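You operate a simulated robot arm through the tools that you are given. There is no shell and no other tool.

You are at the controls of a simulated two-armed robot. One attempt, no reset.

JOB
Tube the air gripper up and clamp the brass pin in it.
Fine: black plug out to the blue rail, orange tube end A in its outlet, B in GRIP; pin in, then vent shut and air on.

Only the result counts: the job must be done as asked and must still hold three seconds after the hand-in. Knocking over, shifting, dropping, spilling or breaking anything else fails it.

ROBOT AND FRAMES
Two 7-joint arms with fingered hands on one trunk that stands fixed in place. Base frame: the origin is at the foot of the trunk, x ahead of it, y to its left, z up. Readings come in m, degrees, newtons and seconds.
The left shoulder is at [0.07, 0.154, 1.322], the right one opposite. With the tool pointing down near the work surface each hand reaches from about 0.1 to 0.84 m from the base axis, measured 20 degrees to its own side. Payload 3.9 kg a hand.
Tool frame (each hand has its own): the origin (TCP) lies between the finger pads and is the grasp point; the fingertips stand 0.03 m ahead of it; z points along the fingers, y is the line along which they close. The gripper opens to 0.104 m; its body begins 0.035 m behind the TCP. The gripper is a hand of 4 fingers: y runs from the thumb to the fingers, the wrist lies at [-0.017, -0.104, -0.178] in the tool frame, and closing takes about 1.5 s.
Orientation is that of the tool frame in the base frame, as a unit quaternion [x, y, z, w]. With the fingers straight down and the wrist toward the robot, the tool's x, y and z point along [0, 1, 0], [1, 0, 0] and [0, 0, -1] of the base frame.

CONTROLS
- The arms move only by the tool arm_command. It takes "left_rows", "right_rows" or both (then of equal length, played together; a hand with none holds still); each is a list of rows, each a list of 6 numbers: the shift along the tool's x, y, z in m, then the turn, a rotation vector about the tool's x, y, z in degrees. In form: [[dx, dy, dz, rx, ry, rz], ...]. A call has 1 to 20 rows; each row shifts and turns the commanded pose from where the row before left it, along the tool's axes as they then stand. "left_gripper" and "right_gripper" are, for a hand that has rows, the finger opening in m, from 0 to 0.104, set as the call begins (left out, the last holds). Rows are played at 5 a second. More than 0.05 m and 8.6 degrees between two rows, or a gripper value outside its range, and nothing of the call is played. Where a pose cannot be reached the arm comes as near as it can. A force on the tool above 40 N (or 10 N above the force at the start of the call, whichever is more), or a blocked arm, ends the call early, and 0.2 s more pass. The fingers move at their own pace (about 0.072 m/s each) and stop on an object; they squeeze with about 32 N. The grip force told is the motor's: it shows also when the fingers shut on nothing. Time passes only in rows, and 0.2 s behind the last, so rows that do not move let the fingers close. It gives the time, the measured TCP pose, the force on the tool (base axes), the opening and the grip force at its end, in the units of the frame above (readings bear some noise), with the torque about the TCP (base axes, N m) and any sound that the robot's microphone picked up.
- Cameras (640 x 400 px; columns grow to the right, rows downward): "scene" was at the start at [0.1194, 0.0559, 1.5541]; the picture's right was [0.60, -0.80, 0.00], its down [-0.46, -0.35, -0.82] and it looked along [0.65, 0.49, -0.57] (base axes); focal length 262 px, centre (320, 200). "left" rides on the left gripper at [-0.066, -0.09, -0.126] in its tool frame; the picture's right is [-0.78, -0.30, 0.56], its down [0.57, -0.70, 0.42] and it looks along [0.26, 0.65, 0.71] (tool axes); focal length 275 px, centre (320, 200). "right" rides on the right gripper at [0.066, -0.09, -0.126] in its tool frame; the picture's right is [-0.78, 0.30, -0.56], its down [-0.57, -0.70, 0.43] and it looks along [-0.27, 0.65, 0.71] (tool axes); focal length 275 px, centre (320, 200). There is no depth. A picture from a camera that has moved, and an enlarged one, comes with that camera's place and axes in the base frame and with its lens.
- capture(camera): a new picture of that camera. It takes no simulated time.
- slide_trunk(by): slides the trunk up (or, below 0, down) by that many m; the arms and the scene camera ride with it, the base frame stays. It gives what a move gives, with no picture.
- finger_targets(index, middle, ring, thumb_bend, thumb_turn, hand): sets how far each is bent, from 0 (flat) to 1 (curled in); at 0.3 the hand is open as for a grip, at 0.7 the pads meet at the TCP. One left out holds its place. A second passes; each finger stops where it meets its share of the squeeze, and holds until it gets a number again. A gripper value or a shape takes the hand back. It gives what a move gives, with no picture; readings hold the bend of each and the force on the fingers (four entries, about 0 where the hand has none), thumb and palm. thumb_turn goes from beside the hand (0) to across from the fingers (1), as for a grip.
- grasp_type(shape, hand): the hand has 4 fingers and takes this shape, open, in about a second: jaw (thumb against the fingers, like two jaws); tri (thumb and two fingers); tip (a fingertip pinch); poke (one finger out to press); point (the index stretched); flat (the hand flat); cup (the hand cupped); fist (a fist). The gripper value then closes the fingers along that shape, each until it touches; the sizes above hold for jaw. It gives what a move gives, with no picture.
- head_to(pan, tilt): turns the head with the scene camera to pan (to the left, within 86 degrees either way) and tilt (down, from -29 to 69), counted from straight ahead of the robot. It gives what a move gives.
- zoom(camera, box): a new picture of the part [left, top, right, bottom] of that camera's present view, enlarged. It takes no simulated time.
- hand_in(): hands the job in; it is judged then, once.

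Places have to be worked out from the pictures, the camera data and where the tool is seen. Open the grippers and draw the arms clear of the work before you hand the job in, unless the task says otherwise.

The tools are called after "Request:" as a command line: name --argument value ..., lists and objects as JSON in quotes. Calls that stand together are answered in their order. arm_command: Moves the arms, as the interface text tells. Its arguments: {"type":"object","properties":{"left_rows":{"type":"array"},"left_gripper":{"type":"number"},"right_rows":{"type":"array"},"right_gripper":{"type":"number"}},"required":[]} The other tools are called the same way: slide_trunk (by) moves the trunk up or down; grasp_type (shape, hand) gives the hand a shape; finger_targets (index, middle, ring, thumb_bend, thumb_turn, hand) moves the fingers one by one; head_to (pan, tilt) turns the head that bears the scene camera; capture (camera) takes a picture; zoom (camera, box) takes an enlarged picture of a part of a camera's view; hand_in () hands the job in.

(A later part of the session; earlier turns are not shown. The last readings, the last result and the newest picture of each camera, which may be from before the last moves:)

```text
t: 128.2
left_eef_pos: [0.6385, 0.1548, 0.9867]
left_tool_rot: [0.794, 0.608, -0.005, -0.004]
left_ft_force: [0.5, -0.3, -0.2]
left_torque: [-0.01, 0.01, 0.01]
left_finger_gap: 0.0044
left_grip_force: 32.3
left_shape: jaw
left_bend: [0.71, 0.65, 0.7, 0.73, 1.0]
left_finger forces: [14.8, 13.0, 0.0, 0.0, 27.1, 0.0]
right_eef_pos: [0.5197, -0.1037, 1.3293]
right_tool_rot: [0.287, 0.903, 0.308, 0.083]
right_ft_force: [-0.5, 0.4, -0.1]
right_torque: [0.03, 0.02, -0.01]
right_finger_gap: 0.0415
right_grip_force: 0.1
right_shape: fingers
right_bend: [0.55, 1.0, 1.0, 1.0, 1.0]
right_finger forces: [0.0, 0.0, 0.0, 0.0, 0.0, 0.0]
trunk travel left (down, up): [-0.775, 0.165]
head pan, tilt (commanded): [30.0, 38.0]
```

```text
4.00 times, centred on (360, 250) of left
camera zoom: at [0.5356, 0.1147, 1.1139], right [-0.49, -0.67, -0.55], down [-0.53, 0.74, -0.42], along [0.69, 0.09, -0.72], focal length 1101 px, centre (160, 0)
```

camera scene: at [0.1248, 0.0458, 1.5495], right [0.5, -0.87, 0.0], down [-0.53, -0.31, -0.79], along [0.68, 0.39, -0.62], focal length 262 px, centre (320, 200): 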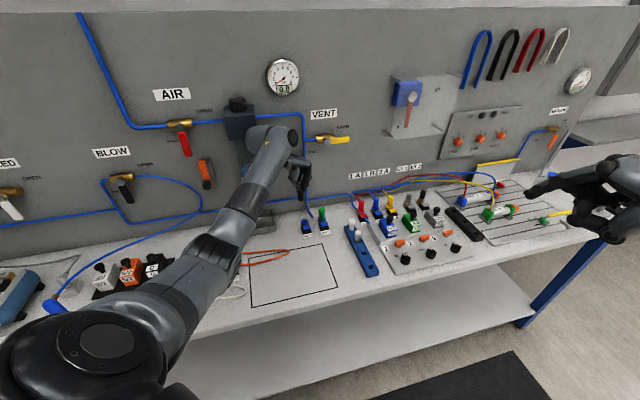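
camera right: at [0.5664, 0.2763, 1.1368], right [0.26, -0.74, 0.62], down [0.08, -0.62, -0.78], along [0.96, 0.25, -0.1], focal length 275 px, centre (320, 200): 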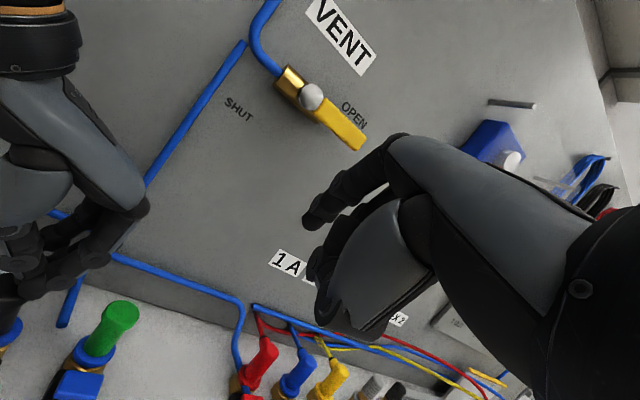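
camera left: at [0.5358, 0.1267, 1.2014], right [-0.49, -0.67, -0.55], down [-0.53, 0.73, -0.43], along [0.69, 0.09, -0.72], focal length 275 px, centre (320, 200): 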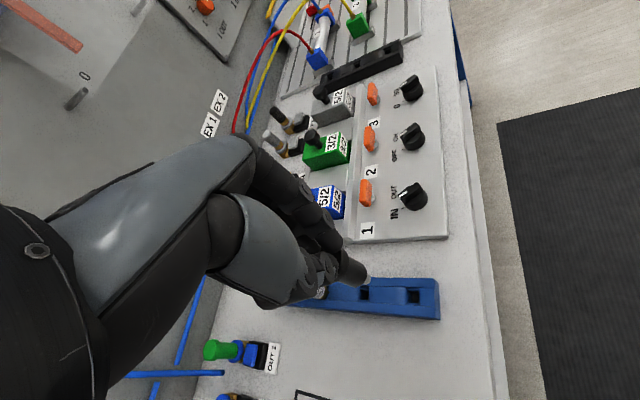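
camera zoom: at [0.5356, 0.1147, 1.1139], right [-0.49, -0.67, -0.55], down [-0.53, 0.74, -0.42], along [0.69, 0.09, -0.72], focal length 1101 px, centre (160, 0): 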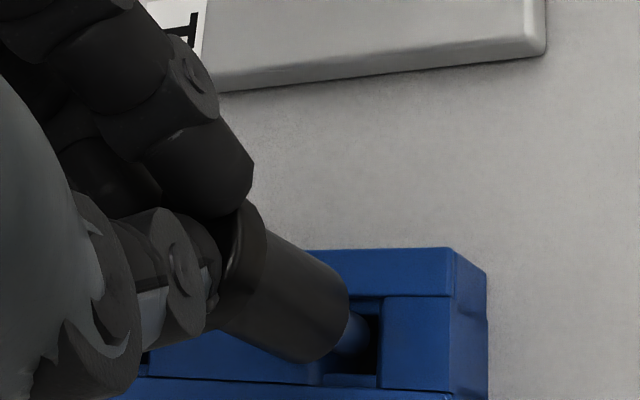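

No contact at a height where it was blocked before, so the nipple is entering the slot. I continue down.

Request:
arm_command --left_rows '[[0, 0, 0.003, 0, 0, 0], [0, 0, 0.003, 0, 0, 0]]'

Request:
arm_command --left_rows '[[0, 0, 0.003, 0, 0, 0], [0, 0, 0.003, 0, 0, 0]]'

Request:
zoom --camera "scene" --box '[355, 230, 395, 275]'

Request:
zoom --camera "left" --box '[300, 200, 420, 300]'

```text
t: 128.8
left_eef_pos: [0.6382, 0.156, 0.9811]
left_tool_rot: [0.794, 0.608, -0.005, -0.005]
left_ft_force: [-0.1, -0.3, -0.8]
left_torque: [-0.03, -0.02, 0.0]
left_finger_gap: 0.004
left_grip_force: 32.3
left_shape: jaw
left_bend: [0.71, 0.65, 0.7, 0.73, 1.0]
left_finger forces: [14.7, 12.9, 0.0, 0.0, 27.1, 0.1]
right_eef_pos: [0.5207, -0.1037, 1.3306]
right_tool_rot: [0.288, 0.903, 0.308, 0.083]
right_ft_force: [-1.1, -1.4, -0.7]
right_torque: [-0.01, 0.0, -0.04]
right_finger_gap: 0.0415
right_grip_force: 0.1
right_shape: fingers
right_bend: [0.55, 1.0, 1.0, 1.0, 1.0]
right_finger forces: [0.1, 0.1, 0.1, 0.1, 0.0, 0.1]
trunk travel left (down, up): [-0.775, 0.165]
head pan, tilt (commanded): [30.0, 38.0]
```

```text
t: 129.3
left_eef_pos: [0.6384, 0.1552, 0.9743]
left_tool_rot: [0.794, 0.608, -0.004, -0.004]
left_ft_force: [-0.5, 0.1, 0.0]
left_torque: [-0.01, -0.01, 0.0]
left_finger_gap: 0.004
left_grip_force: 32.1
left_shape: jaw
left_bend: [0.71, 0.65, 0.7, 0.73, 1.0]
left_finger forces: [14.8, 12.4, 0.0, 0.0, 27.1, 0.0]
right_eef_pos: [0.5187, -0.1027, 1.3284]
right_tool_rot: [0.288, 0.903, 0.308, 0.082]
right_ft_force: [0.2, 0.5, -0.5]
right_torque: [-0.01, 0.02, 0.0]
right_finger_gap: 0.0414
right_grip_force: 0.0
right_shape: fingers
right_bend: [0.55, 1.0, 1.0, 1.0, 1.0]
right_finger forces: [0.0, 0.0, 0.0, 0.0, 0.1, 0.0]
trunk travel left (down, up): [-0.775, 0.165]
head pan, tilt (commanded): [30.0, 38.0]
```

```text
8.89 times, centred on (375, 252) of scene
camera zoom: at [0.1241, 0.0454, 1.5496], right [0.5, -0.87, 0.0], down [-0.53, -0.31, -0.79], along [0.68, 0.39, -0.62], focal length 2326 px, centre (-169, -267)
```

zoom: 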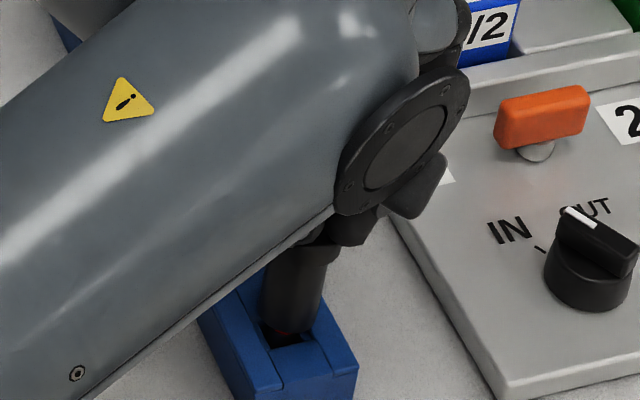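

```text
4.00 times, centred on (360, 250) of left
camera zoom: at [0.5374, 0.1153, 1.1015], right [-0.49, -0.67, -0.55], down [-0.53, 0.74, -0.42], along [0.69, 0.09, -0.72], focal length 1101 px, centre (160, 0)
```

zoom: 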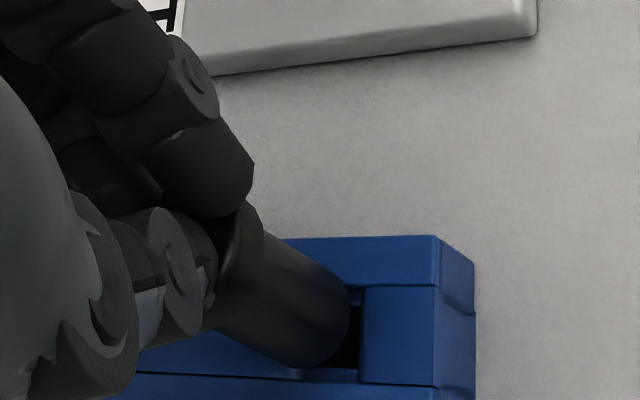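

The shank is in; the body is about to rest on the rail. I lower until I feel it seat.

Request:
arm_command --left_rows '[[0, 0, 0.003, 0, 0, 0], [0, 0, 0.002, 0, 0, 0]]'

Request:
arm_command --left_rows '[[0, 0, 0.002, 0, 0, 0], [0, 0, 0.002, 0, 0, 0]]'

Request:
zoom --camera "left" --box '[300, 200, 420, 300]'

```text
t: 129.9
left_eef_pos: [0.6395, 0.1547, 0.9716]
left_tool_rot: [0.794, 0.608, -0.002, -0.003]
left_ft_force: [-1.1, 1.7, 10.1]
left_torque: [0.13, 0.0, 0.03]
left_finger_gap: 0.0039
left_grip_force: 31.7
left_shape: jaw
left_bend: [0.71, 0.65, 0.7, 0.73, 1.0]
left_finger forces: [13.2, 13.9, 0.0, 0.0, 31.1, 0.0]
right_eef_pos: [0.5182, -0.1032, 1.3301]
right_tool_rot: [0.287, 0.903, 0.309, 0.084]
right_ft_force: [0.5, -0.4, 0.4]
right_torque: [0.01, 0.01, 0.0]
right_finger_gap: 0.0415
right_grip_force: 0.0
right_shape: fingers
right_bend: [0.55, 1.0, 1.0, 1.0, 1.0]
right_finger forces: [0.0, 0.0, 0.1, 0.0, 0.0, 0.0]
trunk travel left (down, up): [-0.775, 0.165]
head pan, tilt (commanded): [30.0, 38.0]
```

```text
t: 130.6
left_eef_pos: [0.6382, 0.1543, 0.9712]
left_tool_rot: [0.794, 0.608, -0.001, -0.002]
left_ft_force: [-2.0, 2.0, 23.6]
left_torque: [0.24, -0.01, 0.07]
left_finger_gap: 0.0041
left_grip_force: 32.0
left_shape: jaw
left_bend: [0.71, 0.65, 0.7, 0.73, 1.0]
left_finger forces: [13.6, 17.5, 0.1, 0.0, 35.4, 0.0]
right_eef_pos: [0.5146, -0.1042, 1.3316]
right_tool_rot: [0.287, 0.903, 0.31, 0.084]
right_ft_force: [-0.6, 0.0, -0.3]
right_torque: [-0.02, 0.02, -0.05]
right_finger_gap: 0.0413
right_grip_force: 0.0
right_shape: fingers
right_bend: [0.55, 1.0, 1.0, 1.0, 1.0]
right_finger forces: [0.1, 0.1, 0.1, 0.0, 0.0, 0.0]
trunk travel left (down, up): [-0.775, 0.165]
head pan, tilt (commanded): [30.0, 38.0]
```

```text
4.00 times, centred on (360, 250) of left
camera zoom: at [0.5348, 0.1141, 1.0977], right [-0.49, -0.67, -0.56], down [-0.53, 0.74, -0.42], along [0.69, 0.09, -0.72], focal length 1101 px, centre (160, 0)
```

zoom: 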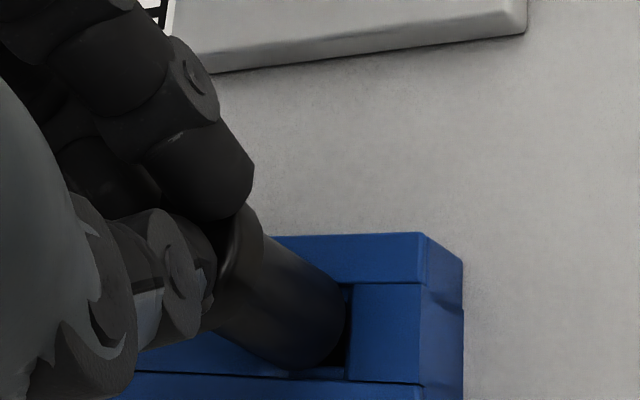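

Seated (23 N at z≈0.971 with no more travel). I relax the push and open the fingers.

Request:
arm_command --left_rows '[[0, 0, -0.004, 0, 0, 0], [0, 0, -0.002, 0, 0, 0], [0, 0, 0, 0, 0, 0]]'

Request:
arm_command --left_rows '[[0, 0, 0, 0, 0, 0], [0, 0, 0, 0, 0, 0], [0, 0, 0, 0, 0, 0], [0, 0, 0, 0, 0, 0], [0, 0, 0, 0, 0, 0]]' --left_gripper 0.055

Request:
zoom --camera "left" --box '[260, 170, 440, 310]'

```text
t: 131.3
left_eef_pos: [0.6384, 0.1559, 0.9706]
left_tool_rot: [0.794, 0.608, -0.004, -0.005]
left_ft_force: [-0.5, 0.0, 6.8]
left_torque: [0.01, -0.04, -0.02]
left_finger_gap: 0.004
left_grip_force: 31.9
left_shape: jaw
left_bend: [0.71, 0.65, 0.7, 0.73, 1.0]
left_finger forces: [14.9, 14.6, 0.1, 0.0, 28.1, 0.0]
right_eef_pos: [0.519, -0.1048, 1.3293]
right_tool_rot: [0.288, 0.903, 0.309, 0.084]
right_ft_force: [0.0, -0.1, 0.2]
right_torque: [-0.01, 0.02, 0.03]
right_finger_gap: 0.0416
right_grip_force: 0.0
right_shape: fingers
right_bend: [0.55, 1.0, 1.0, 1.0, 1.0]
right_finger forces: [0.1, 0.0, 0.0, 0.0, 0.0, 0.0]
trunk travel left (down, up): [-0.775, 0.165]
head pan, tilt (commanded): [30.0, 38.0]
```

```text
t: 132.6
left_eef_pos: [0.6402, 0.1559, 0.9723]
left_tool_rot: [0.794, 0.607, -0.004, -0.004]
left_ft_force: [0.4, 0.7, 0.5]
left_torque: [0.03, 0.01, 0.01]
left_finger_gap: 0.0545
left_grip_force: 0.1
left_shape: jaw
left_bend: [0.74, 0.43, 0.4, 0.67, 1.0]
left_finger forces: [0.1, 0.0, 0.1, 0.0, 0.0, 0.1]
right_eef_pos: [0.5205, -0.103, 1.3297]
right_tool_rot: [0.287, 0.903, 0.309, 0.083]
right_ft_force: [1.6, -0.4, -0.3]
right_torque: [-0.02, -0.01, 0.01]
right_finger_gap: 0.0414
right_grip_force: 0.0
right_shape: fingers
right_bend: [0.55, 1.0, 1.0, 1.0, 1.0]
right_finger forces: [0.0, 0.0, 0.1, 0.1, 0.0, 0.0]
trunk travel left (down, up): [-0.775, 0.165]
head pan, tilt (commanded): [30.0, 38.0]
```

```text
2.86 times, centred on (350, 240) of left
camera zoom: at [0.538, 0.1152, 1.0992], right [-0.49, -0.67, -0.55], down [-0.53, 0.74, -0.42], along [0.69, 0.09, -0.72], focal length 786 px, centre (234, 86)
```

zoom: 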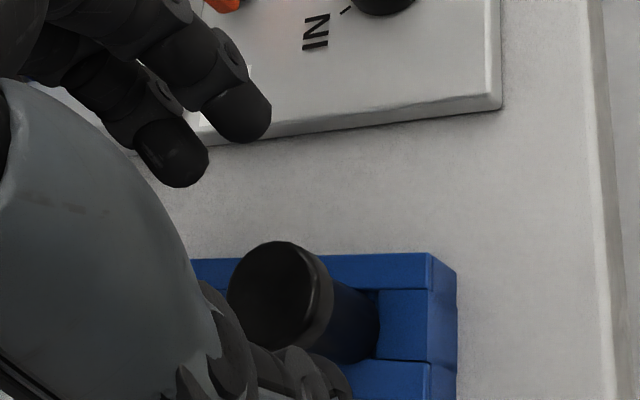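

The plug stands in the rail slot on its own. I lift straight up and check from the scene camera.

Request:
arm_command --left_rows '[[0, 0, -0.015, 0, 0, 0], [0, 0, -0.025, 0, 0, 0], [0, 0, -0.03, 0, 0, 0], [0, 0, -0.04, 0, 0, 0], [0, 0, -0.04, 0, 0, 0], [0.03, -0.02, -0.02, 0, 0, 0], [0.045, -0.01, 0, 0, 0, 0], [0.045, -0.01, 0, 0, 0, 0], [0.045, 0, 0, 0, 0, 0], [0, 0, 0, 0, 0, 0]]'

Request:
capture --camera "scene"

Request:
zoom --camera "scene" --box '[330, 190, 410, 280]'

```text
t: 134.8
left_eef_pos: [0.6432, 0.3245, 1.1387]
left_tool_rot: [0.794, 0.608, -0.005, -0.004]
left_ft_force: [-0.2, -0.6, -0.4]
left_torque: [0.0, 0.03, 0.0]
left_finger_gap: 0.0548
left_grip_force: 0.0
left_shape: jaw
left_bend: [0.74, 0.43, 0.4, 0.67, 1.0]
left_finger forces: [0.1, 0.0, 0.0, 0.0, 0.0, 0.0]
right_eef_pos: [0.5191, -0.1038, 1.3295]
right_tool_rot: [0.288, 0.903, 0.309, 0.083]
right_ft_force: [-0.5, -0.3, 0.8]
right_torque: [0.03, 0.01, 0.0]
right_finger_gap: 0.0415
right_grip_force: 0.1
right_shape: fingers
right_bend: [0.55, 1.0, 1.0, 1.0, 1.0]
right_finger forces: [0.0, 0.1, 0.1, 0.1, 0.1, 0.0]
trunk travel left (down, up): [-0.775, 0.165]
head pan, tilt (commanded): [30.0, 38.0]
```

```text
taken
camera scene: at [0.1242, 0.045, 1.5496], right [0.5, -0.87, 0.0], down [-0.53, -0.31, -0.79], along [0.68, 0.39, -0.62], focal length 262 px, centre (320, 200)
```

scene: 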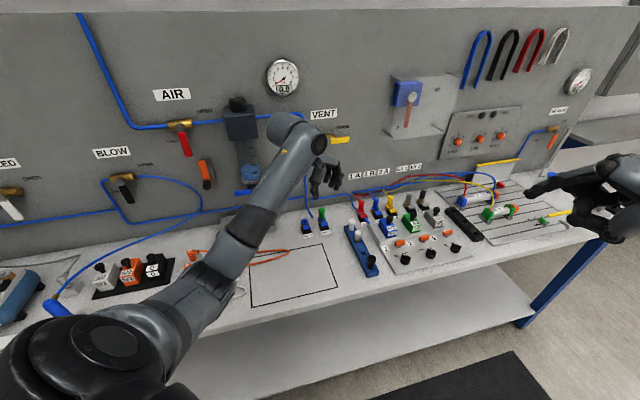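

```text
4.44 times, centred on (370, 235) of scene
camera zoom: at [0.1242, 0.045, 1.5496], right [0.5, -0.87, 0.0], down [-0.53, -0.31, -0.79], along [0.68, 0.39, -0.62], focal length 1163 px, centre (98, 44)
```

zoom: 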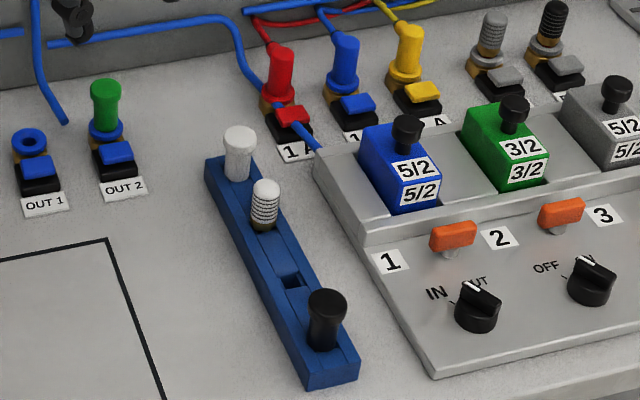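

The black plug stands well in the blue rail, and OUT 1 is empty. Now the orange tube: I re-level and turn the left hand square to the wall, and carry it over end A in the grey rack.

Request:
arm_command --left_rows '[[0, 0, 0, -0.7, 0.2, 0], [0, 0, 0, 0, 0, -7.5], [0, 0, 0, 0, 0, -7.5], [0, 0, 0, 0, 0, -7.5], [0, 0, 0, 0, 0, -7.5], [0, 0, 0, 0, 0, -7.5], [0, 0, 0, 0, 0, -7.5], [0, 0, 0, 0, 0, -7.5], [0, 0, 0, 0, 0, -7.5], [0.0466, 0, 0, 0, 0, 0], [0.0466, 0, 0, 0, 0, 0], [0.0466, 0, 0, 0, 0, 0], [0.0466, 0, 0, 0, 0, 0], [0.0466, 0, 0, 0, 0, 0], [0.0466, 0, 0, 0, 0, 0], [0.0466, 0.002, 0, 0, 0, 0], [0.0466, 0.002, 0, 0, 0, 0], [0.0466, 0, 0, 0, 0, 0], [0, 0, 0, 0, 0, 0]]'

Request:
head_to --pan 48 --tilt 38

Request:
capture --camera "left"

Request:
capture --camera "scene"

```text
t: 138.8
left_eef_pos: [0.3522, 0.6232, 1.1413]
left_tool_rot: [0.384, 0.923, 0.001, 0.0]
left_ft_force: [-0.2, 0.1, 0.2]
left_torque: [-0.01, -0.03, -0.02]
left_finger_gap: 0.0546
left_grip_force: 0.2
left_shape: jaw
left_bend: [0.74, 0.43, 0.4, 0.67, 1.0]
left_finger forces: [0.0, 0.0, 0.0, 0.0, 0.0, 0.0]
right_eef_pos: [0.5203, -0.1027, 1.3298]
right_tool_rot: [0.287, 0.903, 0.308, 0.082]
right_ft_force: [0.2, -0.4, 0.7]
right_torque: [0.02, -0.02, 0.03]
right_finger_gap: 0.0414
right_grip_force: 0.0
right_shape: fingers
right_bend: [0.55, 1.0, 1.0, 1.0, 1.0]
right_finger forces: [0.0, 0.1, 0.0, 0.0, 0.0, 0.0]
trunk travel left (down, up): [-0.775, 0.165]
head pan, tilt (commanded): [30.0, 38.0]
```

```text
t: 139.6
left_eef_pos: [0.3536, 0.6235, 1.1414]
left_tool_rot: [0.384, 0.923, 0.0, 0.0]
left_ft_force: [-0.6, -0.1, 0.5]
left_torque: [-0.03, 0.0, 0.0]
left_finger_gap: 0.0549
left_grip_force: 0.0
left_shape: jaw
left_bend: [0.74, 0.43, 0.4, 0.67, 1.0]
left_finger forces: [0.0, 0.0, 0.0, 0.0, 0.1, 0.1]
right_eef_pos: [0.52, -0.1046, 1.3295]
right_tool_rot: [0.288, 0.902, 0.309, 0.084]
right_ft_force: [0.6, -0.5, 0.3]
right_torque: [0.01, 0.01, 0.04]
right_finger_gap: 0.0416
right_grip_force: 0.1
right_shape: fingers
right_bend: [0.55, 1.0, 1.0, 1.0, 1.0]
right_finger forces: [0.1, 0.1, 0.1, 0.1, 0.1, 0.0]
trunk travel left (down, up): [-0.775, 0.165]
head pan, tilt (commanded): [48.0, 38.0]
```

```text
taken
camera left: at [0.3359, 0.5133, 1.267], right [0.34, -0.76, -0.56], down [-0.9, -0.09, -0.43], along [0.27, 0.65, -0.71], focal length 275 px, centre (320, 200)
```

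left: 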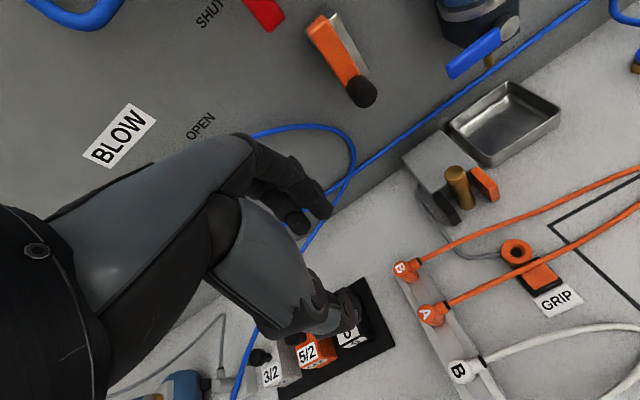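

```text
taken
camera scene: at [0.1071, 0.0661, 1.5496], right [0.74, -0.67, 0.0], down [-0.41, -0.46, -0.79], along [0.53, 0.59, -0.62], focal length 262 px, centre (320, 200)
```

scene: 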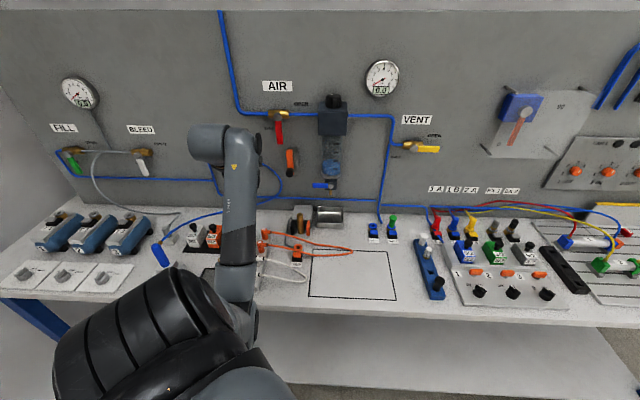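

End A shows at about tool offset (-0.011, -0.017). I zoom to measure A and B and the rack precisely.

Request:
zoom --camera "left" --box '[370, 230, 530, 370]'

Request:
zoom --camera "scene" --box '[240, 200, 370, 290]'

```text
2.86 times, centred on (450, 300) of left
camera zoom: at [0.3359, 0.5133, 1.267], right [0.34, -0.76, -0.56], down [-0.9, -0.09, -0.43], along [0.27, 0.65, -0.71], focal length 786 px, centre (-51, -86)
```

zoom: 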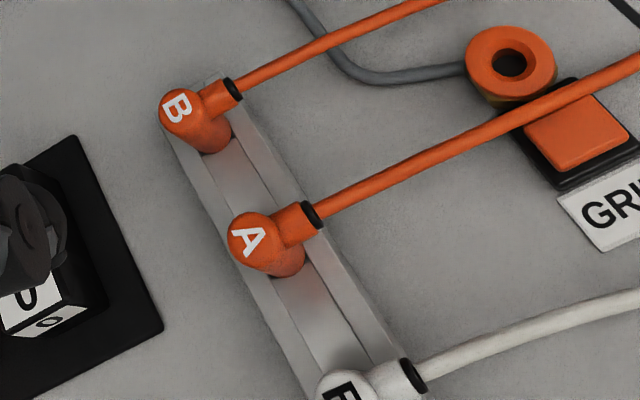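

```text
4.44 times, centred on (305, 245) of scene
camera zoom: at [0.1071, 0.0661, 1.5496], right [0.74, -0.67, 0.0], down [-0.41, -0.46, -0.79], along [0.53, 0.59, -0.62], focal length 1163 px, centre (387, 0)
```

zoom: 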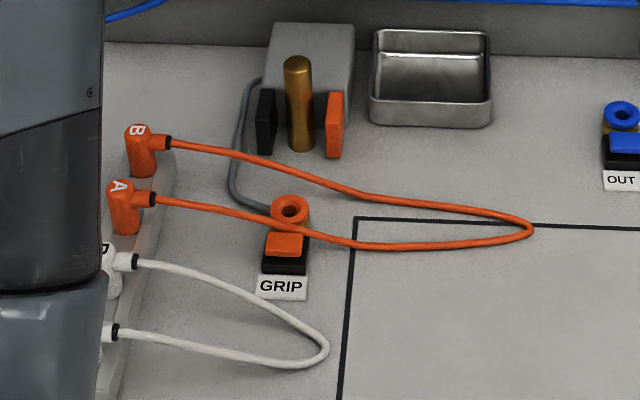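

A's top is near (0.344, 0.604), z≈0.948, i.e. tool offset (-0.009, -0.019). Neighbours are only 5.8 cm away, so I narrow the opening to 0.042, centre over A, and come down to z≈1.0 to check.

Request:
arm_command --left_rows '[[-0.003, -0.0095, 0.02, 0, 0, 0], [-0.003, -0.0095, 0.04, 0, 0, 0], [0, 0, 0.04, 0, 0, 0], [0, 0, 0.035, 0, 0, 0], [0, 0, 0, 0, 0, 0]]' --left_gripper 0.042

Request:
zoom --camera "left" --box '[250, 160, 470, 340]'

Request:
zoom --camera "scene" --box '[220, 190, 350, 290]'

```text
t: 140.8
left_eef_pos: [0.3375, 0.6075, 1.0066]
left_tool_rot: [0.383, 0.924, 0.0, 0.0]
left_ft_force: [0.0, 0.5, -0.1]
left_torque: [-0.03, 0.0, 0.01]
left_finger_gap: 0.0425
left_grip_force: 0.0
left_shape: jaw
left_bend: [0.74, 0.49, 0.45, 0.72, 1.0]
left_finger forces: [0.0, 0.0, 0.1, 0.1, 0.0, 0.0]
right_eef_pos: [0.5193, -0.1043, 1.3306]
right_tool_rot: [0.287, 0.903, 0.309, 0.082]
right_ft_force: [-0.5, 0.1, 1.2]
right_torque: [0.0, -0.03, 0.0]
right_finger_gap: 0.0412
right_grip_force: 0.1
right_shape: fingers
right_bend: [0.55, 1.0, 1.0, 1.0, 1.0]
right_finger forces: [0.1, 0.0, 0.0, 0.1, 0.0, 0.0]
trunk travel left (down, up): [-0.775, 0.165]
head pan, tilt (commanded): [48.0, 38.0]
```

```text
2.22 times, centred on (360, 250) of left
camera zoom: at [0.3212, 0.4956, 1.1325], right [0.34, -0.76, -0.56], down [-0.9, -0.09, -0.43], along [0.27, 0.65, -0.71], focal length 612 px, centre (231, 89)
```

zoom: 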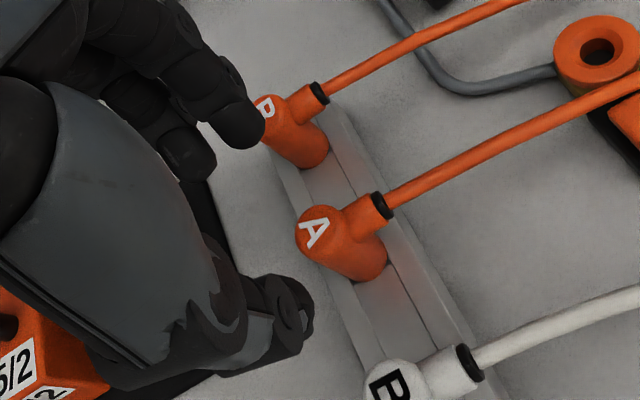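

```text
4.00 times, centred on (285, 240) of scene
camera zoom: at [0.107, 0.0659, 1.5496], right [0.74, -0.67, 0.0], down [-0.41, -0.46, -0.79], along [0.53, 0.59, -0.62], focal length 1047 px, centre (460, 40)
```

zoom: 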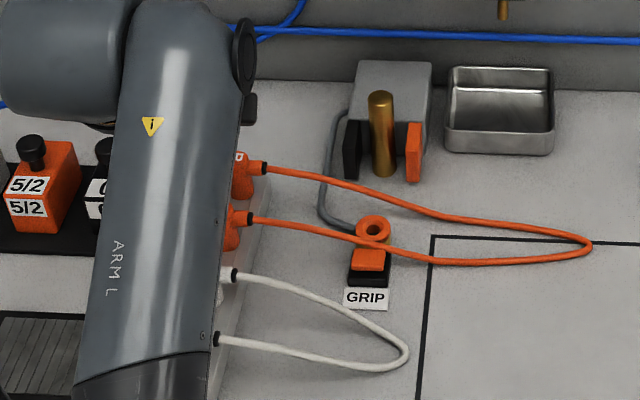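

A's body is at about (-0.007, 0.001) in the tool; I shift 4 mm and descend to z≈0.962 around it.

Request:
arm_command --left_rows '[[-0.004, 0.001, 0.015, 0, 0, 0], [0, 0, 0.015, 0, 0, 0], [0, 0, 0.0145, 0, 0, 0], [0, 0, 0, 0, 0, 0]]'

Request:
zoom --camera "left" --box '[250, 160, 470, 340]'

```text
t: 141.8
left_eef_pos: [0.3453, 0.6055, 0.961]
left_tool_rot: [0.383, 0.924, 0.001, 0.001]
left_ft_force: [0.3, 0.1, 0.3]
left_torque: [0.06, 0.0, 0.0]
left_finger_gap: 0.0424
left_grip_force: 0.1
left_shape: jaw
left_bend: [0.74, 0.49, 0.45, 0.72, 1.0]
left_finger forces: [0.0, 0.0, 0.0, 0.0, 0.0, 0.0]
right_eef_pos: [0.5191, -0.1044, 1.3302]
right_tool_rot: [0.287, 0.903, 0.309, 0.083]
right_ft_force: [0.3, 0.0, 0.0]
right_torque: [0.0, 0.0, -0.01]
right_finger_gap: 0.0412
right_grip_force: 0.1
right_shape: fingers
right_bend: [0.55, 1.0, 1.0, 1.0, 1.0]
right_finger forces: [0.0, 0.0, 0.0, 0.1, 0.1, 0.1]
trunk travel left (down, up): [-0.775, 0.165]
head pan, tilt (commanded): [48.0, 38.0]
```

```text
2.22 times, centred on (360, 250) of left
camera zoom: at [0.3285, 0.4945, 1.0884], right [0.34, -0.76, -0.56], down [-0.9, -0.09, -0.43], along [0.27, 0.65, -0.71], focal length 612 px, centre (231, 89)
```

zoom: 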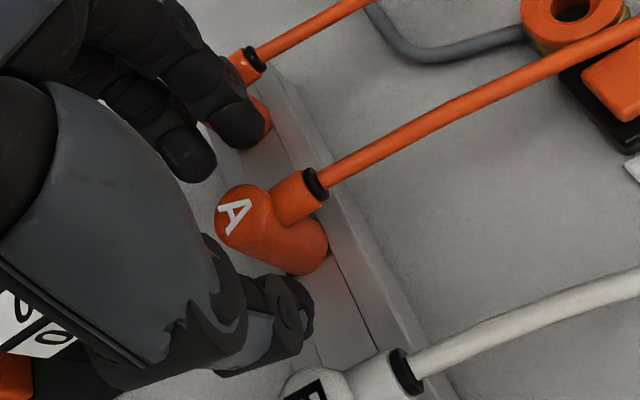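

A is now between thumb and fingers (offset about (-0.0035, -0.0045)). I nudge 3 mm and close on it.

Request:
arm_command --left_rows '[[0, -0.003, 0, 0, 0, 0], [0, 0, 0, 0, 0, 0], [0, 0, 0, 0, 0, 0]]'

Request:
arm_command --left_rows '[[0, 0, 0, 0, 0, 0], [0, 0, 0, 0, 0, 0], [0, 0, 0, 0, 0, 0], [0, 0, 0, 0, 0, 0], [0, 0, 0, 0, 0, 0], [0, 0, 0, 0, 0, 0]]' --left_gripper 0.0

Request:
zoom --camera "left" --box '[250, 160, 470, 340]'

```text
t: 142.6
left_eef_pos: [0.3427, 0.6024, 0.9626]
left_tool_rot: [0.383, 0.924, 0.0, 0.0]
left_ft_force: [0.2, 0.6, 0.4]
left_torque: [0.02, 0.01, -0.01]
left_finger_gap: 0.0426
left_grip_force: 0.0
left_shape: jaw
left_bend: [0.74, 0.49, 0.45, 0.72, 1.0]
left_finger forces: [0.0, 0.1, 0.0, 0.1, 0.0, 0.0]
right_eef_pos: [0.5192, -0.1032, 1.3287]
right_tool_rot: [0.287, 0.903, 0.308, 0.082]
right_ft_force: [-0.6, 0.3, 0.1]
right_torque: [-0.01, 0.02, 0.01]
right_finger_gap: 0.0415
right_grip_force: 0.1
right_shape: fingers
right_bend: [0.55, 1.0, 1.0, 1.0, 1.0]
right_finger forces: [0.0, 0.0, 0.0, 0.0, 0.1, 0.0]
trunk travel left (down, up): [-0.775, 0.165]
head pan, tilt (commanded): [48.0, 38.0]
```

```text
t: 144.0
left_eef_pos: [0.3441, 0.602, 0.9626]
left_tool_rot: [0.383, 0.924, 0.001, 0.0]
left_ft_force: [0.0, 0.6, -0.5]
left_torque: [0.05, -0.03, 0.01]
left_finger_gap: 0.0116
left_grip_force: 31.8
left_shape: jaw
left_bend: [0.72, 0.63, 0.7, 0.75, 1.0]
left_finger forces: [16.1, 11.8, 0.0, 0.1, 26.1, 0.1]
right_eef_pos: [0.5204, -0.1018, 1.3301]
right_tool_rot: [0.288, 0.903, 0.308, 0.083]
right_ft_force: [-0.3, -0.3, -0.5]
right_torque: [0.01, 0.03, 0.0]
right_finger_gap: 0.0413
right_grip_force: 0.0
right_shape: fingers
right_bend: [0.55, 1.0, 1.0, 1.0, 1.0]
right_finger forces: [0.1, 0.1, 0.0, 0.1, 0.0, 0.1]
trunk travel left (down, up): [-0.775, 0.165]
head pan, tilt (commanded): [48.0, 38.0]
```

```text
2.22 times, centred on (360, 250) of left
camera zoom: at [0.3268, 0.4922, 1.0885], right [0.34, -0.76, -0.56], down [-0.9, -0.09, -0.43], along [0.27, 0.65, -0.71], focal length 612 px, centre (231, 89)
```

zoom: 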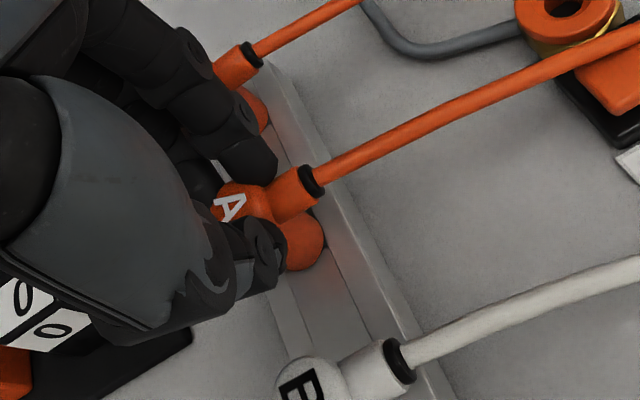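

Firm hold on A (thumb 26 N). I lift it slowly out of the rack.

Request:
arm_command --left_rows '[[0, 0, -0.005, 0, 0, 0], [0, 0, -0.008, 0, 0, 0], [0, 0, -0.012, 0, 0, 0], [0, 0, -0.015, 0, 0, 0]]'

Request:
zoom --camera "left" --box '[250, 160, 470, 340]'

Request:
zoom --camera "scene" --box '[220, 190, 370, 290]'

```text
t: 145.0
left_eef_pos: [0.3445, 0.6028, 1.0043]
left_tool_rot: [0.384, 0.924, 0.001, 0.0]
left_ft_force: [0.6, -0.9, -0.1]
left_torque: [0.0, 0.04, 0.0]
left_finger_gap: 0.0119
left_grip_force: 31.9
left_shape: jaw
left_bend: [0.72, 0.63, 0.7, 0.75, 1.0]
left_finger forces: [16.3, 11.9, 0.0, 0.0, 26.4, 0.0]
right_eef_pos: [0.5202, -0.1028, 1.3297]
right_tool_rot: [0.287, 0.903, 0.309, 0.083]
right_ft_force: [0.3, -0.5, -0.5]
right_torque: [0.02, 0.04, 0.03]
right_finger_gap: 0.0412
right_grip_force: 0.2
right_shape: fingers
right_bend: [0.55, 1.0, 1.0, 1.0, 1.0]
right_finger forces: [0.1, 0.0, 0.0, 0.0, 0.0, 0.0]
trunk travel left (down, up): [-0.775, 0.165]
head pan, tilt (commanded): [48.0, 38.0]
```

```text
2.22 times, centred on (360, 250) of left
camera zoom: at [0.3269, 0.4929, 1.1293], right [0.34, -0.76, -0.56], down [-0.9, -0.09, -0.43], along [0.27, 0.65, -0.71], focal length 612 px, centre (231, 89)
```

zoom: 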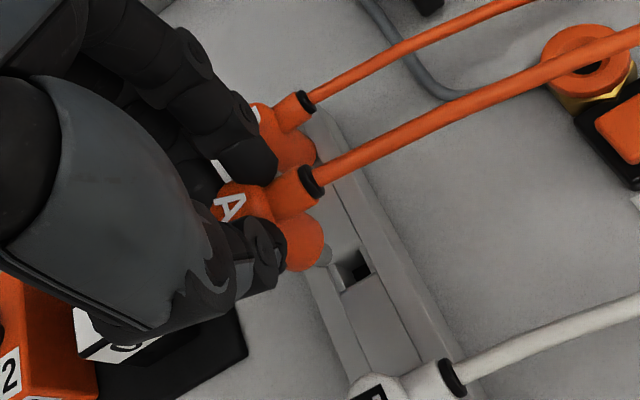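

```text
4.00 times, centred on (295, 240) of scene
camera zoom: at [0.1068, 0.0664, 1.5496], right [0.74, -0.67, 0.0], down [-0.41, -0.46, -0.79], along [0.53, 0.59, -0.62], focal length 1047 px, centre (420, 40)
```

zoom: 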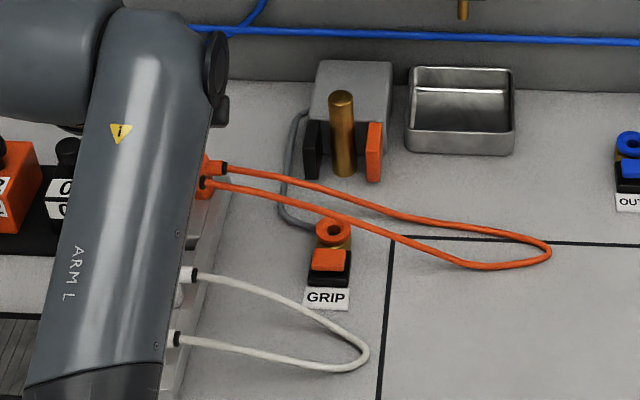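

A is free of the rack. I raise it to z≈1.09 and turn the hand -60° so A's tube exit will face the bench front, then check the tube.

Request:
arm_command --left_rows '[[0, 0, -0.03, 0, 0, 0], [0, 0, -0.03, 0, 0, 0], [0, 0, -0.025, 0, 0, 0], [0, 0, 0, 0, 0, 7.5], [0, 0, 0, 0, 0, 7.5], [0, 0, 0, 0, 0, 7.5], [0, 0, 0, 0, 0, 7.5], [0, 0, 0, 0, 0, 7.5], [0, 0, 0, 0, 0, 7.5], [0, 0, 0, 0, 0, 7.5], [0, 0, 0, 0, 0, 7.5], [0, 0, 0, 0, 0, 0]]'

Request:
capture --camera "scene"

Request:
capture --camera "left"

```text
t: 147.6
left_eef_pos: [0.3444, 0.6025, 1.0883]
left_tool_rot: [0.794, 0.607, 0.0, -0.001]
left_ft_force: [0.1, -0.1, -0.7]
left_torque: [-0.03, 0.0, 0.0]
left_finger_gap: 0.0115
left_grip_force: 31.9
left_shape: jaw
left_bend: [0.72, 0.63, 0.7, 0.75, 1.0]
left_finger forces: [17.0, 13.0, 0.0, 0.0, 26.3, 0.0]
right_eef_pos: [0.5205, -0.1021, 1.329]
right_tool_rot: [0.288, 0.903, 0.309, 0.083]
right_ft_force: [0.3, -0.1, -0.3]
right_torque: [-0.03, -0.01, -0.02]
right_finger_gap: 0.0415
right_grip_force: 0.0
right_shape: fingers
right_bend: [0.55, 1.0, 1.0, 1.0, 1.0]
right_finger forces: [0.0, 0.0, 0.0, 0.0, 0.0, 0.0]
trunk travel left (down, up): [-0.775, 0.165]
head pan, tilt (commanded): [48.0, 38.0]
```

```text
taken
camera scene: at [0.1071, 0.0663, 1.5496], right [0.74, -0.67, 0.0], down [-0.41, -0.46, -0.79], along [0.53, 0.59, -0.62], focal length 262 px, centre (320, 200)
```

scene: 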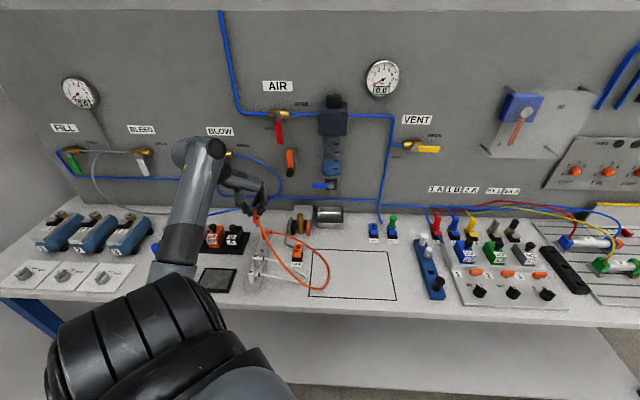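

```text
taken
camera left: at [0.2402, 0.5626, 1.2144], right [-0.49, -0.67, -0.56], down [-0.53, 0.74, -0.42], along [0.7, 0.09, -0.71], focal length 275 px, centre (320, 200)
```

left: 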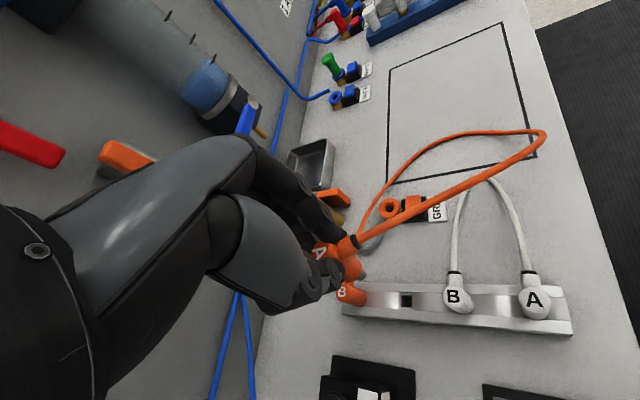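

The tube swings freely in a loop toward the front, nothing disturbed. I carry A along the front side toward the right.

Request:
arm_command --left_rows '[[-0.0317, 0.02, 0, 0, 0, 0], [-0.0317, 0.02, 0, 0, 0, 0], [-0.0317, 0.02, 0, 0, 0, 0], [-0.0317, 0.02, 0, 0, 0, 0], [0, 0, 0, 0, 0, 0]]'

Request:
zoom --camera "scene" --box '[200, 140, 420, 300]'

Request:
arm_command --left_rows '[[-0.0083, 0.0443, 0, 0, 0, 0], [-0.0083, 0.0443, 0, 0, 0, 0], [-0.0083, 0.0443, 0, 0, 0, 0], [-0.0083, 0.0443, 0, 0, 0, 0], [0, 0, 0, 0, 0, 0]]'

Request:
zoom --camera "scene" --box '[200, 140, 420, 300]'

Request:
capture --camera "left"

```text
t: 148.8
left_eef_pos: [0.3886, 0.4621, 1.0856]
left_tool_rot: [0.794, 0.608, 0.0, 0.0]
left_ft_force: [0.4, 0.9, -0.8]
left_torque: [-0.01, 0.01, 0.0]
left_finger_gap: 0.0116
left_grip_force: 31.6
left_shape: jaw
left_bend: [0.72, 0.63, 0.7, 0.75, 1.0]
left_finger forces: [17.3, 13.2, 0.0, 0.0, 26.3, 0.0]
right_eef_pos: [0.5199, -0.1034, 1.3298]
right_tool_rot: [0.288, 0.903, 0.309, 0.083]
right_ft_force: [0.4, 1.1, 1.0]
right_torque: [0.0, 0.0, 0.0]
right_finger_gap: 0.0416
right_grip_force: 0.0
right_shape: fingers
right_bend: [0.55, 1.0, 1.0, 1.0, 1.0]
right_finger forces: [0.0, 0.1, 0.1, 0.2, 0.1, 0.0]
trunk travel left (down, up): [-0.775, 0.165]
head pan, tilt (commanded): [48.0, 38.0]
```

```text
2.50 times, centred on (310, 220) of scene
camera zoom: at [0.107, 0.0666, 1.5496], right [0.74, -0.67, 0.0], down [-0.41, -0.46, -0.79], along [0.53, 0.59, -0.62], focal length 654 px, centre (345, 150)
```

zoom: 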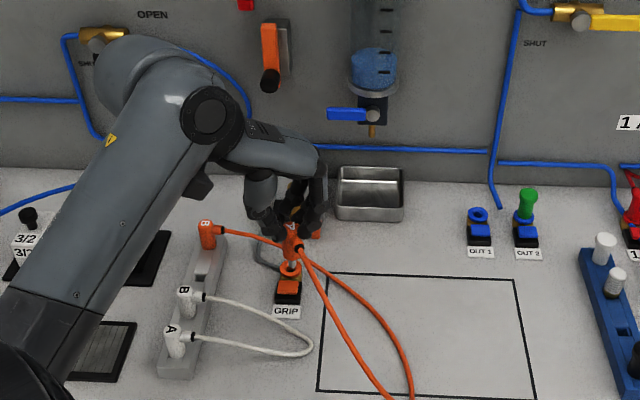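

```text
t: 150.0
left_eef_pos: [0.5523, 0.3808, 1.086]
left_tool_rot: [0.793, 0.609, 0.0, -0.001]
left_ft_force: [-0.8, 0.0, 0.0]
left_torque: [0.06, -0.01, 0.02]
left_finger_gap: 0.0119
left_grip_force: 31.6
left_shape: jaw
left_bend: [0.72, 0.63, 0.7, 0.75, 1.0]
left_finger forces: [17.5, 13.4, 0.0, 0.1, 26.3, 0.0]
right_eef_pos: [0.5188, -0.1025, 1.3294]
right_tool_rot: [0.288, 0.903, 0.308, 0.084]
right_ft_force: [-0.8, -0.9, 0.7]
right_torque: [0.02, 0.03, 0.03]
right_finger_gap: 0.0413
right_grip_force: 0.0
right_shape: fingers
right_bend: [0.55, 1.0, 1.0, 1.0, 1.0]
right_finger forces: [0.0, 0.1, 0.1, 0.0, 0.1, 0.1]
trunk travel left (down, up): [-0.775, 0.165]
head pan, tilt (commanded): [48.0, 38.0]
```

```text
2.50 times, centred on (310, 220) of scene
camera zoom: at [0.1064, 0.0667, 1.5496], right [0.74, -0.67, 0.0], down [-0.41, -0.46, -0.79], along [0.53, 0.59, -0.62], focal length 654 px, centre (345, 150)
```

zoom: 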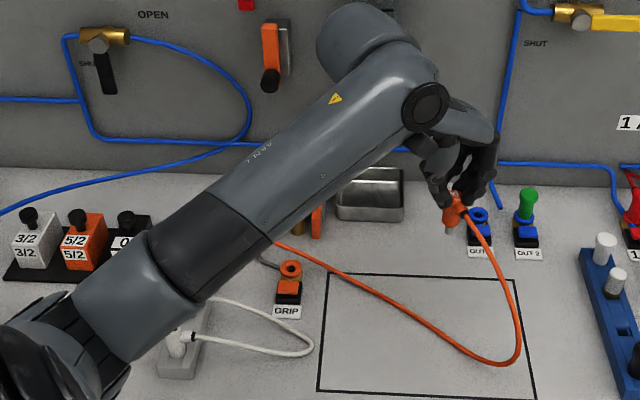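

```text
taken
camera left: at [0.4484, 0.3405, 1.212], right [-0.49, -0.67, -0.56], down [-0.53, 0.74, -0.42], along [0.7, 0.09, -0.71], focal length 275 px, centre (320, 200)
```

left: 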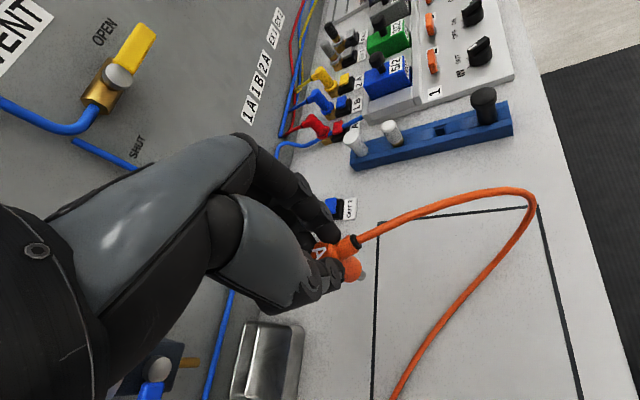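

The tube follows nicely. I bring A over OUT 1 and down to a couple of cm above the socket, then check alignment.

Request:
arm_command --left_rows '[[0.0238, 0.031, 0, 0, 0, 0], [0.0238, 0.031, 0, 0, 0, 0], [0.0238, 0.031, 0, 0, 0, 0], [0.0236, 0.0308, 0, 0, 0, 0], [0, 0, 0.025, 0, 0, 0], [0, 0, 0.025, 0, 0, 0], [0, 0, 0.012, 0, 0, 0], [0, 0, 0, 0, 0, 0]]'

Request:
head_to --pan 34 --tilt 36

Request:
zoom --camera "left" --box '[280, 180, 460, 320]'

Request:
zoom --camera "scene" --box '[290, 170, 390, 260]'

```text
t: 151.8
left_eef_pos: [0.6956, 0.4422, 1.0277]
left_tool_rot: [0.794, 0.608, 0.0, 0.0]
left_ft_force: [-0.5, -0.3, -0.4]
left_torque: [-0.03, 0.02, 0.0]
left_finger_gap: 0.0117
left_grip_force: 31.7
left_shape: jaw
left_bend: [0.72, 0.63, 0.7, 0.75, 1.0]
left_finger forces: [17.5, 13.7, 0.0, 0.0, 26.2, 0.0]
right_eef_pos: [0.5205, -0.1022, 1.3299]
right_tool_rot: [0.288, 0.903, 0.308, 0.084]
right_ft_force: [0.4, -0.2, 0.1]
right_torque: [0.02, 0.01, 0.0]
right_finger_gap: 0.0414
right_grip_force: 0.1
right_shape: fingers
right_bend: [0.55, 1.0, 1.0, 1.0, 1.0]
right_finger forces: [0.0, 0.0, 0.0, 0.0, 0.0, 0.1]
trunk travel left (down, up): [-0.775, 0.165]
head pan, tilt (commanded): [48.0, 38.0]
```

```text
t: 152.5
left_eef_pos: [0.6942, 0.4426, 1.0267]
left_tool_rot: [0.794, 0.608, 0.001, 0.0]
left_ft_force: [-0.3, 0.3, -0.9]
left_torque: [0.0, -0.01, -0.01]
left_finger_gap: 0.0117
left_grip_force: 31.4
left_shape: jaw
left_bend: [0.72, 0.63, 0.7, 0.75, 1.0]
left_finger forces: [17.5, 13.7, 0.0, 0.0, 26.3, 0.1]
right_eef_pos: [0.5204, -0.1012, 1.3303]
right_tool_rot: [0.287, 0.903, 0.308, 0.083]
right_ft_force: [-0.2, 0.2, -0.5]
right_torque: [-0.02, 0.0, -0.01]
right_finger_gap: 0.0414
right_grip_force: 0.1
right_shape: fingers
right_bend: [0.55, 1.0, 1.0, 1.0, 1.0]
right_finger forces: [0.0, 0.0, 0.0, 0.0, 0.1, 0.0]
trunk travel left (down, up): [-0.775, 0.165]
head pan, tilt (commanded): [34.0, 36.0]
```

```text
2.86 times, centred on (370, 250) of left
camera zoom: at [0.5916, 0.4012, 1.1533], right [-0.49, -0.67, -0.56], down [-0.53, 0.74, -0.42], along [0.7, 0.09, -0.71], focal length 786 px, centre (177, 57)
```

zoom: 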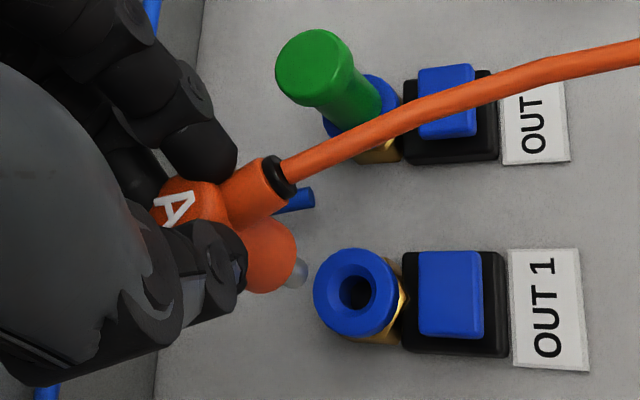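

```text
4.44 times, centred on (340, 215) of scene
camera zoom: at [0.1217, 0.0513, 1.5526], right [0.56, -0.83, 0.0], down [-0.49, -0.33, -0.81], along [0.67, 0.45, -0.59], focal length 1163 px, centre (231, 133)
```

zoom: 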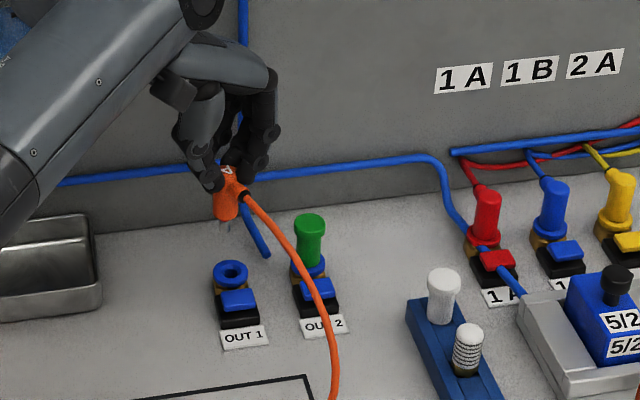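

A hangs well; from the left camera the socket looks ~5 mm off in tool x. I zoom tighter on both views to measure before lowering.

Request:
zoom --camera "scene" --box '[322, 200, 362, 250]'

Request:
zoom --camera "left" --box '[330, 220, 410, 280]'

```text
8.00 times, centred on (342, 225) of scene
camera zoom: at [0.1217, 0.0513, 1.5526], right [0.56, -0.83, 0.0], down [-0.49, -0.33, -0.81], along [0.67, 0.45, -0.59], focal length 2093 px, centre (144, 0)
```

zoom: 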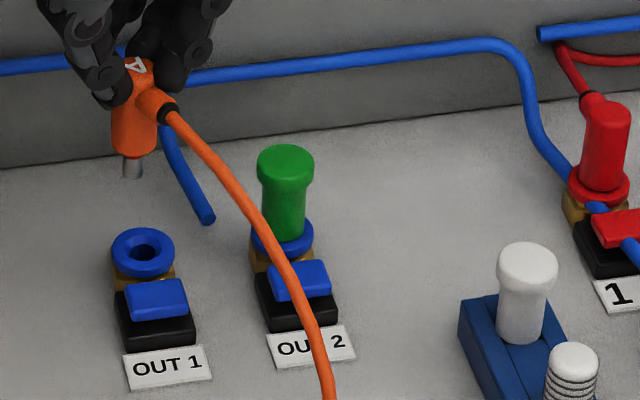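

```text
6.67 times, centred on (370, 250) of left
camera zoom: at [0.5916, 0.4012, 1.1533], right [-0.49, -0.67, -0.56], down [-0.53, 0.74, -0.42], along [0.7, 0.09, -0.71], focal length 1835 px, centre (-13, -133)
```

zoom: 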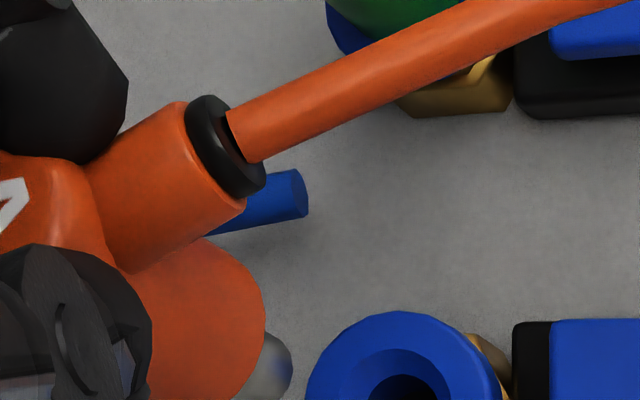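

The collar top comes out near z≈0.910 when I reconcile both views, with the nipple needing about +5 mm in tool y. I apply 4 mm and lower 3 cm so both are at nearly the same height, then compare directly.

Request:
arm_command --left_rows '[[-0.001, 0.004, 0.01, 0, 0, 0], [0, 0, 0.01, 0, 0, 0], [0, 0, 0.01, 0, 0, 0], [0, 0, 0, 0, 0, 0]]'

Request:
zoom --camera "scene" --box '[322, 205, 362, 245]'

Request:
zoom --camera "left" --box '[310, 210, 410, 290]'

```text
t: 153.5
left_eef_pos: [0.6976, 0.4382, 0.9956]
left_tool_rot: [0.794, 0.608, 0.001, 0.0]
left_ft_force: [-0.2, 0.3, 0.2]
left_torque: [0.05, -0.03, 0.03]
left_finger_gap: 0.0118
left_grip_force: 32.4
left_shape: jaw
left_bend: [0.72, 0.63, 0.7, 0.75, 1.0]
left_finger forces: [17.5, 13.7, 0.0, 0.1, 26.3, 0.0]
right_eef_pos: [0.5191, -0.1028, 1.3302]
right_tool_rot: [0.288, 0.903, 0.308, 0.083]
right_ft_force: [0.1, -0.3, 0.5]
right_torque: [0.0, -0.02, 0.01]
right_finger_gap: 0.0414
right_grip_force: 0.0
right_shape: fingers
right_bend: [0.55, 1.0, 1.0, 1.0, 1.0]
right_finger forces: [0.0, 0.1, 0.0, 0.0, 0.1, 0.0]
trunk travel left (down, up): [-0.775, 0.165]
head pan, tilt (commanded): [34.0, 36.0]
```

```text
10.00 times, centred on (342, 225) of scene
camera zoom: at [0.122, 0.0511, 1.5526], right [0.56, -0.83, 0.0], down [-0.49, -0.33, -0.81], along [0.67, 0.45, -0.59], focal length 2616 px, centre (100, -50)
```

zoom: 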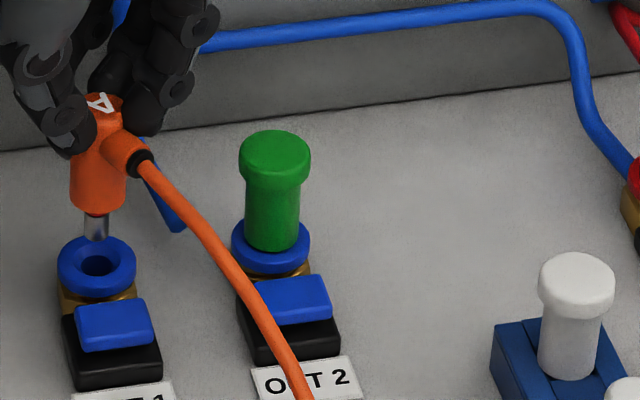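

```text
5.00 times, centred on (360, 250) of left
camera zoom: at [0.5943, 0.3977, 1.1219], right [-0.49, -0.67, -0.56], down [-0.53, 0.74, -0.42], along [0.7, 0.09, -0.71], focal length 1376 px, centre (120, -50)
```

zoom: 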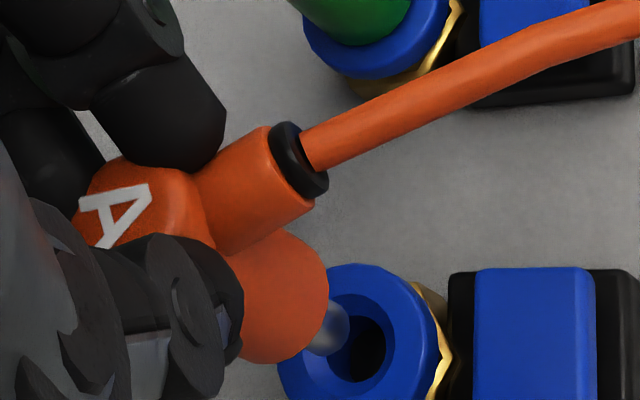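

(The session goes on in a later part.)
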